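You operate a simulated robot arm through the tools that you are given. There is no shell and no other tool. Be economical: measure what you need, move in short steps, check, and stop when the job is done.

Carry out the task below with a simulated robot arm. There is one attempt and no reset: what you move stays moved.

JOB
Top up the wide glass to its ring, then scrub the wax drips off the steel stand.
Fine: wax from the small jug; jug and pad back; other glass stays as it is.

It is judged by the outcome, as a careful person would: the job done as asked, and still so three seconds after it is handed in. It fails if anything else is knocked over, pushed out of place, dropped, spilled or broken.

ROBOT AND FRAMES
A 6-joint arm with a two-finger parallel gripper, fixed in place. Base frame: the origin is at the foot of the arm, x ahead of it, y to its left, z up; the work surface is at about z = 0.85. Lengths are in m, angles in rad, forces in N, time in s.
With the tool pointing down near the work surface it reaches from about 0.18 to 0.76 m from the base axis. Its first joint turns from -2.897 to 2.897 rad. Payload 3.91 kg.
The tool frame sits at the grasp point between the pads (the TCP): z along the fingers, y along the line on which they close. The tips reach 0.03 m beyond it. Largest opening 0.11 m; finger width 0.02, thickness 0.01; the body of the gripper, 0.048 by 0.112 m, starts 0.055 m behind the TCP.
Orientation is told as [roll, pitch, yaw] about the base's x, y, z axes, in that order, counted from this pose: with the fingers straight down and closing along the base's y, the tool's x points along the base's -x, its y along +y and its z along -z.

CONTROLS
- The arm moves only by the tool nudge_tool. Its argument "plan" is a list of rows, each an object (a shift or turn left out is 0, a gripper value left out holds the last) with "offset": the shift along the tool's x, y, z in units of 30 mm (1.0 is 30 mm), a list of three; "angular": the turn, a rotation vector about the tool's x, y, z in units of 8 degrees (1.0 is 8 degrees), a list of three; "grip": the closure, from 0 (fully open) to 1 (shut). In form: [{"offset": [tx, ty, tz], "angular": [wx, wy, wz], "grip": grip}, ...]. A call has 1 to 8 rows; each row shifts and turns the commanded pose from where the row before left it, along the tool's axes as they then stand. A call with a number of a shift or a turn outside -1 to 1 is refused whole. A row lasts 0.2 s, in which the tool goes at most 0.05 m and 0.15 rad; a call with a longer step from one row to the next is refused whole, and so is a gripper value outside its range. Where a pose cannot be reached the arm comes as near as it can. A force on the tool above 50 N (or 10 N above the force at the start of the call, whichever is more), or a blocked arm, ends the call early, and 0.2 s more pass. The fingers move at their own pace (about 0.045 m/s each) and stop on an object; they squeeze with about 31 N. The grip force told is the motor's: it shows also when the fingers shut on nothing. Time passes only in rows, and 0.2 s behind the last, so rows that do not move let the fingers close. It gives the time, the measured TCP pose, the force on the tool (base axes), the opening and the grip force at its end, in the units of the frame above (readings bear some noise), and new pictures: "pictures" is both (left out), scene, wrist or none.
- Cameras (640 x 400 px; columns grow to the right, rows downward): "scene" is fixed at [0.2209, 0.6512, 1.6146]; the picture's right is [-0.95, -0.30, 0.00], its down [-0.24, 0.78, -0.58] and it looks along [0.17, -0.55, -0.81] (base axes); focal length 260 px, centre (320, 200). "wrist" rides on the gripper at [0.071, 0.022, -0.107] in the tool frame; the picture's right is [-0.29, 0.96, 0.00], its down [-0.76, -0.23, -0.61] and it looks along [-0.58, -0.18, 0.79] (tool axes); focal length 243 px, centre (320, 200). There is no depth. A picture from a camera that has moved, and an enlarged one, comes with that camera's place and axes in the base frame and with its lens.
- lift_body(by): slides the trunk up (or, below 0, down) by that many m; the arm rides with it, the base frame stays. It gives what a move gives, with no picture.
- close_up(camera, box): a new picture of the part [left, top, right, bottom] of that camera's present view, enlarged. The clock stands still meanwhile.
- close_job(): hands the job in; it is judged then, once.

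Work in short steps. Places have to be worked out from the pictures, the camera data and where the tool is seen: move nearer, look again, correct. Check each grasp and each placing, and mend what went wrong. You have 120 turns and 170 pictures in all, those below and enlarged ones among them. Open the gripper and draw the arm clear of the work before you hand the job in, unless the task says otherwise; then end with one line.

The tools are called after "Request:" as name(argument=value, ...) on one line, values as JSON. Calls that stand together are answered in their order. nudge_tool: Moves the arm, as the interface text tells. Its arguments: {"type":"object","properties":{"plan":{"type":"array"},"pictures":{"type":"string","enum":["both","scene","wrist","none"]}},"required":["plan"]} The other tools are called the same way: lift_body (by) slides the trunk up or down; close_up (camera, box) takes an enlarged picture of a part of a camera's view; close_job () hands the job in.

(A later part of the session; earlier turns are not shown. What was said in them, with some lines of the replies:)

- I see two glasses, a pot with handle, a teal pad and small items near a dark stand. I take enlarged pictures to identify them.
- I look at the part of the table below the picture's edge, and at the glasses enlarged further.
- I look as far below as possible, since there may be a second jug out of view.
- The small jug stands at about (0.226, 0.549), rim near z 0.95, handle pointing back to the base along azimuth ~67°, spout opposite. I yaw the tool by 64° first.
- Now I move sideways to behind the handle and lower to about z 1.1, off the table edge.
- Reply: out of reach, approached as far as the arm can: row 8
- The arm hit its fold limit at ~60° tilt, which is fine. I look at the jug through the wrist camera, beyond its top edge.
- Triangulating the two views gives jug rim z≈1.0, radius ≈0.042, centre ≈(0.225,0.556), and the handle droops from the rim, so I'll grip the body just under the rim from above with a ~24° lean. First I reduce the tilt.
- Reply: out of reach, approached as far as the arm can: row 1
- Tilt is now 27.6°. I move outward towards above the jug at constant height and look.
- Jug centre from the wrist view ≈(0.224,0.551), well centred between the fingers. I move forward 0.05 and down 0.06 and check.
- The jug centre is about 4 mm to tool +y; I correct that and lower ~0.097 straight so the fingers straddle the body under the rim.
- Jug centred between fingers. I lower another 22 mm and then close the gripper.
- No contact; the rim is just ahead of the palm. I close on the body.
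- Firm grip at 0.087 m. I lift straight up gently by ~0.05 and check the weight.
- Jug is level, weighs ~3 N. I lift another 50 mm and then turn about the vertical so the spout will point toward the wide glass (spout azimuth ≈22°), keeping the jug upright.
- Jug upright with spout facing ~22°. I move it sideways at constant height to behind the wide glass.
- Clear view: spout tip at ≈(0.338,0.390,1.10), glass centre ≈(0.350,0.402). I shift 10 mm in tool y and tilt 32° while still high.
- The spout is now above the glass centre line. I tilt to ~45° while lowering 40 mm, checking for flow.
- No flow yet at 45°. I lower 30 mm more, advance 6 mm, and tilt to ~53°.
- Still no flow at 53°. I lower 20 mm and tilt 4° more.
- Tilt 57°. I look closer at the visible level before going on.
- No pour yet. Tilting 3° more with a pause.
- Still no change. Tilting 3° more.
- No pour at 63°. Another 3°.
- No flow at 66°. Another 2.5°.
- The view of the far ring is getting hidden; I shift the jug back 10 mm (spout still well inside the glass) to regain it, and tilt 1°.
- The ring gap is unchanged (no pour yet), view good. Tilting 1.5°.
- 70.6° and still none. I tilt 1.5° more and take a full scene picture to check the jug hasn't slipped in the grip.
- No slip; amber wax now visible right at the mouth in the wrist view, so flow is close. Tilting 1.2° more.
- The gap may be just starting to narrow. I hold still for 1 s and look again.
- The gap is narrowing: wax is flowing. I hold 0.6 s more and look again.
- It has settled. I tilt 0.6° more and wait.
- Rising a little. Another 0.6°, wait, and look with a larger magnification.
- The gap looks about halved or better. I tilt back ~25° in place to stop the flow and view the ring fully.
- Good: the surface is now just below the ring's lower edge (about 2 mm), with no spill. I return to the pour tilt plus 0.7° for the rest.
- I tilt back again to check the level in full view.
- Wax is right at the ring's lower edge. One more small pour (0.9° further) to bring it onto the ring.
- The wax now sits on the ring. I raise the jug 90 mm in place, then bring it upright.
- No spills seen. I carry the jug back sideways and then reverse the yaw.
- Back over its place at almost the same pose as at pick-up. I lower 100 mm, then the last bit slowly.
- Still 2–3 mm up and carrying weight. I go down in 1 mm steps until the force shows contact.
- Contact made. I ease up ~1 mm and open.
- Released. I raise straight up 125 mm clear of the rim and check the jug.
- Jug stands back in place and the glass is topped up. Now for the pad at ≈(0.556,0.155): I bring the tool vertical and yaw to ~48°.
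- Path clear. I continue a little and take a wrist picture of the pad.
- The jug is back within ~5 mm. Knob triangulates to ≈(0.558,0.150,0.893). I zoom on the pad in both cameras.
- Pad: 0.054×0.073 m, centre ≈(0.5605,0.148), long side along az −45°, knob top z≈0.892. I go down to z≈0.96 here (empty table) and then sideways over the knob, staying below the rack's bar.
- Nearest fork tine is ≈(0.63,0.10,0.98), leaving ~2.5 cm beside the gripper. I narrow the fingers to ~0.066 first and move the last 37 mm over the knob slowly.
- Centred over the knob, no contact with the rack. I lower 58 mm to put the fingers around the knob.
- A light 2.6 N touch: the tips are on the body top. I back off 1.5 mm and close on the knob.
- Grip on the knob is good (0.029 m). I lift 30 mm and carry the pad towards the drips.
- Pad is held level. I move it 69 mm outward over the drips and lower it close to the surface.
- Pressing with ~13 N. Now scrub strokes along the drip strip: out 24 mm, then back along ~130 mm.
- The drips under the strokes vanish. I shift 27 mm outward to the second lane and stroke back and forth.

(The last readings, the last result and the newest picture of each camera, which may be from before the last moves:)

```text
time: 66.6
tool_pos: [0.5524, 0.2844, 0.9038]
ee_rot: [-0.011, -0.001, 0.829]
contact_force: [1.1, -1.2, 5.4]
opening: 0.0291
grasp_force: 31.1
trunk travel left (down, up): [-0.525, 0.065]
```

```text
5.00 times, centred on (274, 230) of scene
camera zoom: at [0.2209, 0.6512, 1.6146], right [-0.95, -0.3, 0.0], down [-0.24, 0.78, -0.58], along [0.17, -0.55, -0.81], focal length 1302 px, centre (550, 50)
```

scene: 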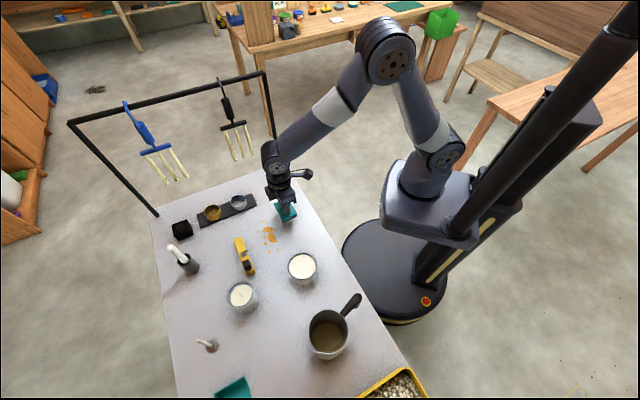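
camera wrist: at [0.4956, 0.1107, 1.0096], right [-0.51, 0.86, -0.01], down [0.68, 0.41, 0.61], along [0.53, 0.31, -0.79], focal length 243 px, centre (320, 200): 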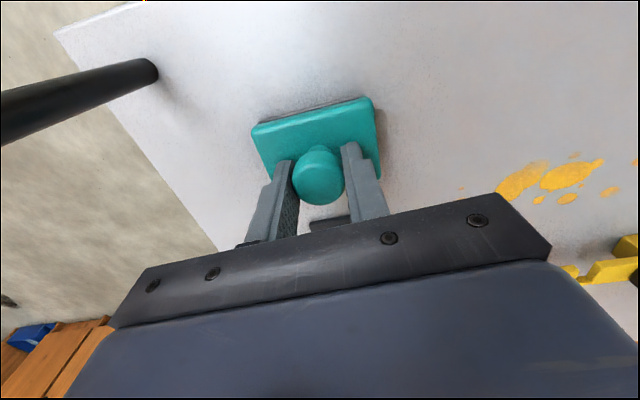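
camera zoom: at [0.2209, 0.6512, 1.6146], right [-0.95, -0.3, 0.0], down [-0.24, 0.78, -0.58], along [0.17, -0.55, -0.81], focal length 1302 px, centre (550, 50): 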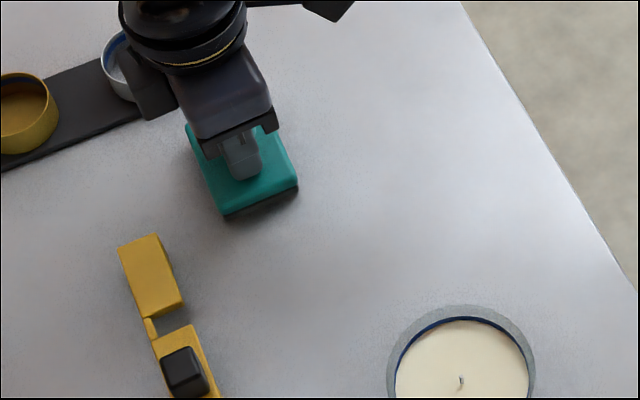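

No drips are visible any more. One more pass over both lanes with slightly more pressure, for any residue.

Request:
nudge_tool(plan=[{"offset": [-0.03, 0.7, 0.03]}, {"offset": [-0.034, 0.8, 0]}, {"offset": [-0.034, 0.8, 0]}, {"offset": [-0.034, 0.8, 0]}, {"offset": [-0.034, 0.8, 0]}, {"offset": [0.95, 0, 0]}], pictures="none")

Request:
nudge_tool(plan=[{"offset": [0.034, -0.8, 0]}, {"offset": [0.034, -0.8, 0]}, {"offset": [0.034, -0.8, 0]}, {"offset": [0.034, -0.8, 0]}, {"offset": [0.034, -0.8, 0]}, {"offset": [0, 0, -0.5]}, {"offset": [0, 0, -0.5]}], pictures="none")

Request:
close_up(camera="scene", box=[210, 190, 338, 270])

```text
time: 68.0
tool_pos: [0.4507, 0.3474, 0.9012]
ee_rot: [-0.011, -0.008, 0.828]
contact_force: [2.8, 4.3, 36.4]
opening: 0.0289
grasp_force: 31.1
trunk travel left (down, up): [-0.525, 0.065]
```

```text
time: 69.6
tool_pos: [0.5358, 0.2627, 0.9287]
ee_rot: [-0.011, 0.001, 0.828]
contact_force: [-0.6, -0.9, -1.8]
opening: 0.0289
grasp_force: 30.6
trunk travel left (down, up): [-0.525, 0.065]
```

```text
5.00 times, centred on (274, 230) of scene
camera zoom: at [0.2209, 0.6512, 1.6146], right [-0.95, -0.3, 0.0], down [-0.24, 0.78, -0.58], along [0.17, -0.55, -0.81], focal length 1302 px, centre (550, 50)
```

zoom: 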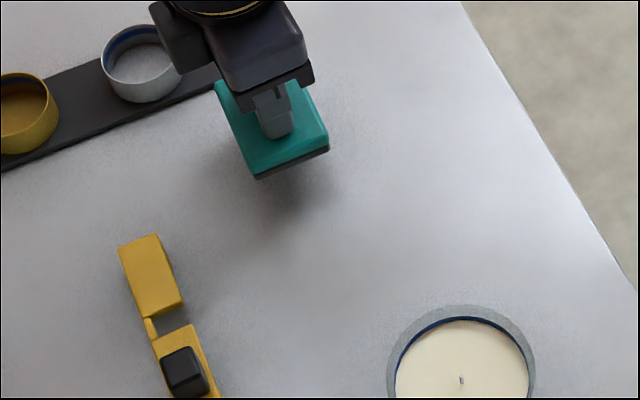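

The surface is clean. I carry the pad back to its original place: inward 67 mm, then sideways 95 mm.

Request:
nudge_tool(plan=[{"offset": [0.75, 0, 0]}, {"offset": [0.75, 0, 0]}, {"offset": [0.74, 0, 0]}, {"offset": [0, -0.8, 0]}, {"offset": [0, -0.8, 0]}, {"offset": [0, -0.8, 0]}, {"offset": [0, -0.78, 0]}, {}], pictures="none")

Request:
close_up(camera="scene", box=[210, 190, 338, 270])

```text
time: 71.4
tool_pos: [0.5597, 0.1472, 0.933]
ee_rot: [-0.01, -0.002, 0.831]
contact_force: [-0.3, 0.4, -0.3]
opening: 0.0286
grasp_force: 30.9
trunk travel left (down, up): [-0.525, 0.065]
```

```text
5.00 times, centred on (274, 230) of scene
camera zoom: at [0.2209, 0.6512, 1.6146], right [-0.95, -0.3, 0.0], down [-0.24, 0.78, -0.58], along [0.17, -0.55, -0.81], focal length 1302 px, centre (550, 50)
```

zoom: 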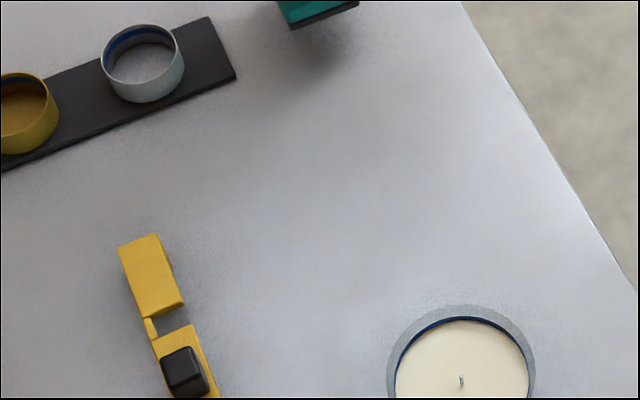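

All clean. I lower the pad to the surface at its original spot.

Request:
nudge_tool(plan=[{"offset": [0, -0.02, 0.45]}, {"offset": [0, 0, 0.4]}, {"offset": [0, 0, 0.06]}, {"offset": [0, 0, 0.04]}, {"offset": [0, 0, 0.04]}, {}], pictures="none")

```text
time: 72.8
tool_pos: [0.5609, 0.1469, 0.9025]
ee_rot: [-0.01, -0.001, 0.828]
contact_force: [1.6, -0.1, -0.8]
opening: 0.0289
grasp_force: 31.7
trunk travel left (down, up): [-0.525, 0.065]
```

Request:
nudge_tool(plan=[{"offset": [0, 0, 0.04]}, {}], pictures="none")

```text
time: 73.4
tool_pos: [0.5602, 0.1467, 0.9014]
ee_rot: [-0.01, -0.004, 0.827]
contact_force: [0.8, 0.4, 4.0]
opening: 0.0289
grasp_force: 30.9
trunk travel left (down, up): [-0.525, 0.065]
```

The pad rests on the surface (4 N). I open to ~0.066 and rise straight up 60 mm.

Request:
nudge_tool(plan=[{"grip": 0.4}, {"grip": 0.4}, {"grip": 0.4}, {"offset": [0, 0, -0.4]}, {"offset": [0, 0, -0.8]}, {"offset": [0, 0, -0.8]}], pictures="wrist")

Request:
close_up(camera="scene", box=[252, 170, 292, 210])

```text
time: 74.8
tool_pos: [0.5593, 0.1478, 0.9638]
ee_rot: [-0.01, -0.001, 0.83]
contact_force: [1.7, 0.2, -0.3]
opening: 0.0663
grasp_force: 0.0
trunk travel left (down, up): [-0.525, 0.065]
camera wrist: at [0.4941, 0.1101, 1.0697], right [-0.51, 0.86, -0.01], down [0.68, 0.41, 0.61], along [0.53, 0.31, -0.79], focal length 243 px, centre (320, 200)
```

wrist: 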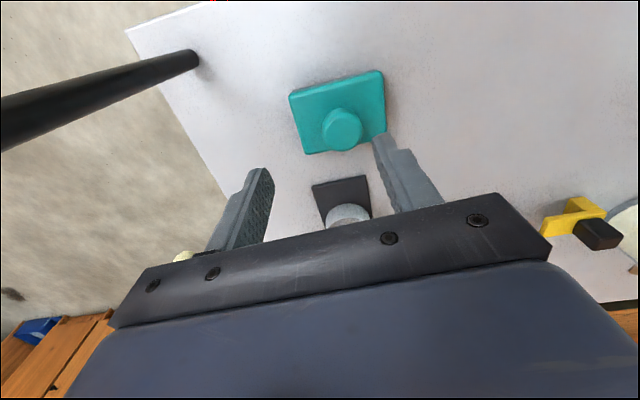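

```text
10.00 times, centred on (272, 190) of scene
camera zoom: at [0.2209, 0.6512, 1.6146], right [-0.95, -0.3, 0.0], down [-0.24, 0.78, -0.58], along [0.17, -0.55, -0.81], focal length 2604 px, centre (800, 300)
```

zoom: 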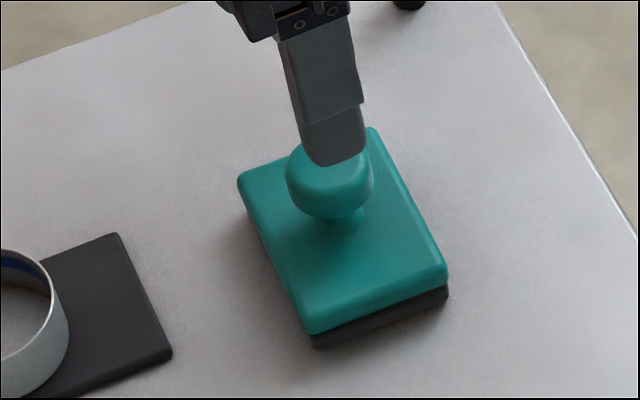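

The pad slipped in the fingers while pressing and lies ~18 mm off its original spot. I re-grasp the knob at ≈(0.547,0.160) to correct this.

Request:
nudge_tool(plan=[{"offset": [-0.02, 0.58, 0]}, {"offset": [0, 0, 0.7]}, {"offset": [0, 0, 0.7]}, {"offset": [0, 0, 0.58]}, {}], pictures="wrist")

```text
time: 76.0
tool_pos: [0.5479, 0.1589, 0.9021]
ee_rot: [-0.01, -0.003, 0.828]
contact_force: [-0.1, 0.5, 0.0]
opening: 0.0661
grasp_force: 0.0
trunk travel left (down, up): [-0.525, 0.065]
camera wrist: at [0.4819, 0.1214, 1.0086], right [-0.51, 0.86, -0.01], down [0.68, 0.41, 0.61], along [0.53, 0.31, -0.79], focal length 243 px, centre (320, 200)
```

wrist: 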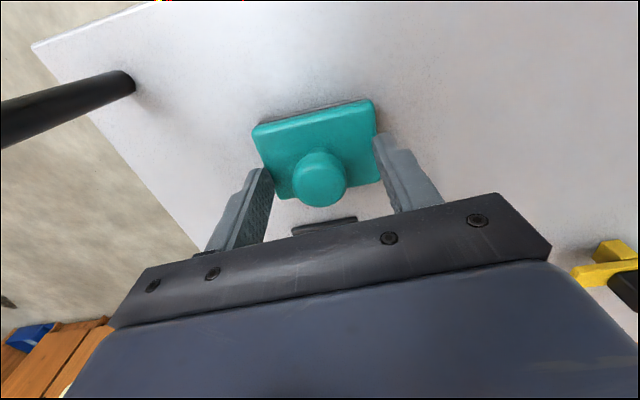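

The knob is centred; the earlier shift came from a finger dragging the pad on opening while the tips pressed its top. I close, lift 5 mm, and shift back 17.5 mm.

Request:
nudge_tool(plan=[{"offset": [0, 0, -0.03], "grip": 1}, {"grip": 1}, {"grip": 1}, {"grip": 1}, {"offset": [0, 0, -0.17]}, {"offset": [0, -0.3, 0]}, {"offset": [0, -0.3, 0]}, {}], pictures="none")

Request:
close_up(camera="scene", box=[252, 170, 292, 210])

```text
time: 77.8
tool_pos: [0.5621, 0.1485, 0.9083]
ee_rot: [-0.011, -0.002, 0.826]
contact_force: [0.0, -0.5, -0.4]
opening: 0.0286
grasp_force: 31.0
trunk travel left (down, up): [-0.525, 0.065]
```

```text
10.00 times, centred on (272, 190) of scene
camera zoom: at [0.2209, 0.6512, 1.6146], right [-0.95, -0.3, 0.0], down [-0.24, 0.78, -0.58], along [0.17, -0.55, -0.81], focal length 2604 px, centre (800, 300)
```

zoom: 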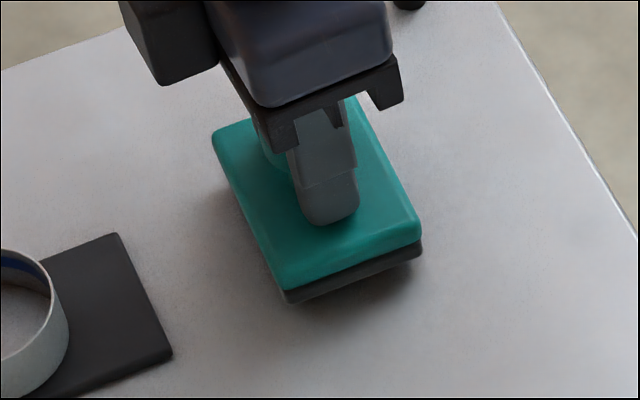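

Position matches the original. I lower 4 mm, then creep to a light contact.

Request:
nudge_tool(plan=[{"offset": [0, 0, 0.1]}, {"offset": [0, 0, 0.05]}, {}], pictures="none")

```text
time: 78.6
tool_pos: [0.5608, 0.1481, 0.9039]
ee_rot: [-0.01, -0.002, 0.828]
contact_force: [-0.1, -0.5, -0.8]
opening: 0.029
grasp_force: 30.4
trunk travel left (down, up): [-0.525, 0.065]
```

Still just above. Half-millimetre steps now.

Request:
nudge_tool(plan=[{"offset": [0, 0, 0.015]}, {"offset": [0, 0, 0.015]}, {}], pictures="none")

```text
time: 79.4
tool_pos: [0.5603, 0.149, 0.9036]
ee_rot: [-0.01, -0.003, 0.827]
contact_force: [-0.1, -1.2, 6.0]
opening: 0.029
grasp_force: 31.7
trunk travel left (down, up): [-0.525, 0.065]
```

Contact (6 N). I ease up half a millimetre and open the fingers only slightly at first.

Request:
nudge_tool(plan=[{"offset": [0, 0, -0.015]}, {"grip": 0.7}, {"grip": 0.7}, {"offset": [0, 0, -0.03]}, {}], pictures="none")

Request:
close_up(camera="scene", box=[252, 170, 292, 210])

```text
time: 80.6
tool_pos: [0.5611, 0.1481, 0.9036]
ee_rot: [-0.011, -0.001, 0.827]
contact_force: [0.1, -0.1, -0.3]
opening: 0.033
grasp_force: 0.0
trunk travel left (down, up): [-0.525, 0.065]
```

```text
10.00 times, centred on (272, 190) of scene
camera zoom: at [0.2209, 0.6512, 1.6146], right [-0.95, -0.3, 0.0], down [-0.24, 0.78, -0.58], along [0.17, -0.55, -0.81], focal length 2604 px, centre (800, 300)
```

zoom: 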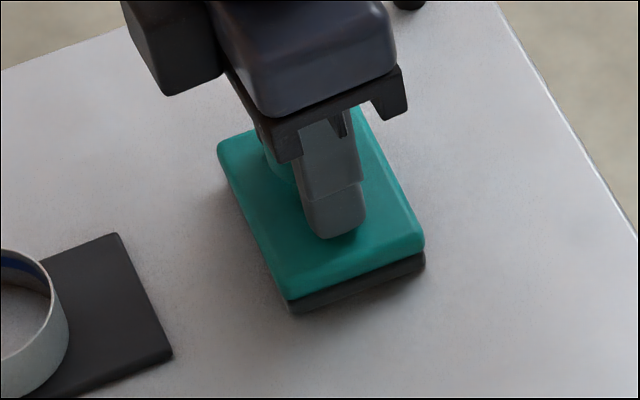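

The pad is free and exactly at its original place. I rise a little, open further, then lift 70 mm.

Request:
nudge_tool(plan=[{"offset": [0, 0, -0.03]}, {"grip": 0.4}, {"grip": 0.4}, {"offset": [0, 0, -0.5]}, {"offset": [0, 0, -0.8]}, {"offset": [0, 0, -0.8]}], pictures="none")

Request:
close_up(camera="scene", box=[252, 170, 292, 210])

```text
time: 82.0
tool_pos: [0.56, 0.1492, 0.9685]
ee_rot: [-0.012, -0.002, 0.827]
contact_force: [0.0, 0.2, -1.0]
opening: 0.0659
grasp_force: 0.1
trunk travel left (down, up): [-0.525, 0.065]
```

```text
10.00 times, centred on (272, 190) of scene
camera zoom: at [0.2209, 0.6512, 1.6146], right [-0.95, -0.3, 0.0], down [-0.24, 0.78, -0.58], along [0.17, -0.55, -0.81], focal length 2604 px, centre (800, 300)
```

zoom: 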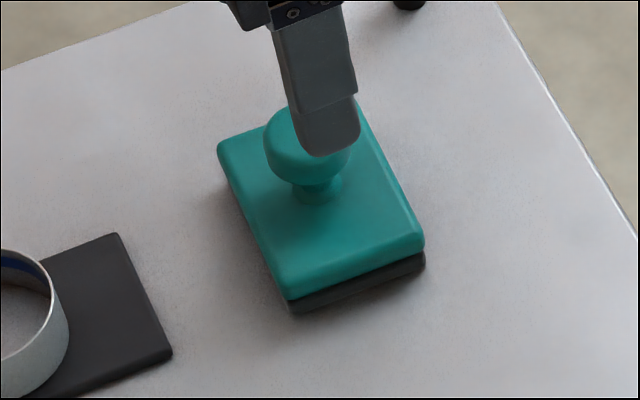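

Pad is back within 1–2 mm. I withdraw away from the rack and up, opening fully.

Request:
nudge_tool(plan=[{"offset": [0.4, 0.7, 0]}, {"offset": [0.4, 0.7, 0]}, {"offset": [0.4, 0.7, -0.3]}, {"offset": [0.4, 0.7, -0.9], "grip": 0}, {"offset": [0.6, 0, -0.9], "grip": 0}, {"offset": [0.6, 0, -0.9], "grip": 0}, {"offset": [0.6, 0, -0.9], "grip": 0}, {"offset": [0.6, 0, -0.9], "grip": 0}], pictures="scene")

Request:
close_up(camera="scene", box=[270, 240, 334, 280])

Request:
close_up(camera="scene", box=[210, 190, 370, 290])

```text
time: 83.8
tool_pos: [0.4161, 0.1169, 1.1118]
ee_rot: [-0.008, -0.002, 0.828]
contact_force: [0.2, -0.6, 0.5]
opening: 0.1101
grasp_force: 0.1
trunk travel left (down, up): [-0.525, 0.065]
```

scene: 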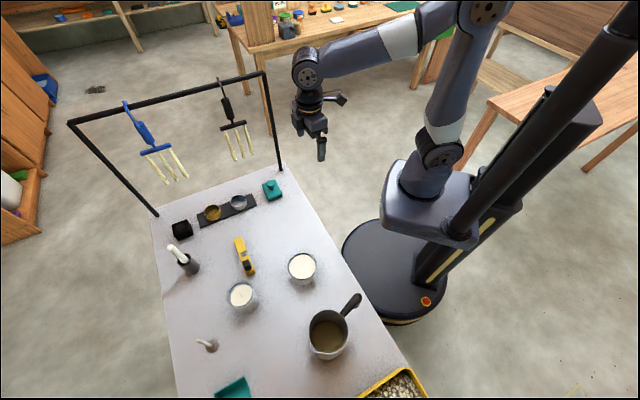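

```text
10.00 times, centred on (302, 260) of scene
camera zoom: at [0.2209, 0.6512, 1.6146], right [-0.95, -0.3, 0.0], down [-0.24, 0.78, -0.58], along [0.17, -0.55, -0.81], focal length 2604 px, centre (500, -400)
```

zoom: 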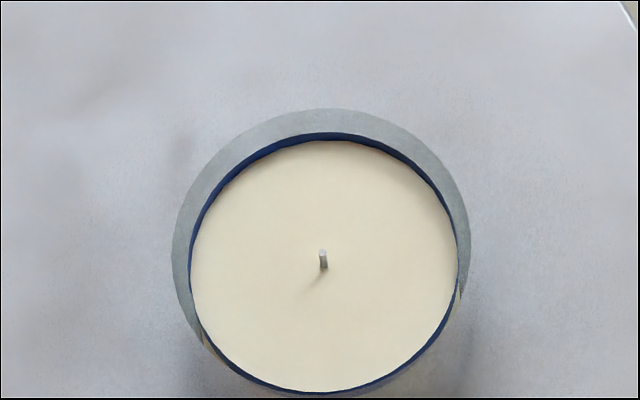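

```text
4.00 times, centred on (290, 240) of scene
camera zoom: at [0.2209, 0.6512, 1.6146], right [-0.95, -0.3, 0.0], down [-0.24, 0.78, -0.58], along [0.17, -0.55, -0.81], focal length 1042 px, centre (440, 40)
```

zoom: 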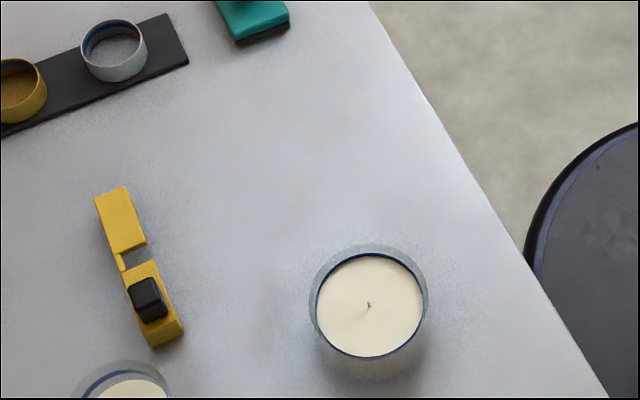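

The wax stands on the ring of the wide glass, and the stand is clean. The jug and pad are back, the other glass is untouched, and the arm is clear with the gripper open, so I hand in.

Request:
close_job()

```text
The job is handed in.
```

I topped up the wide glass to its ring from the small jug and scrubbed the wax drips off the stand. The jug is back about 5 mm from its spot, the pad is in its place, and the other glass was not touched.
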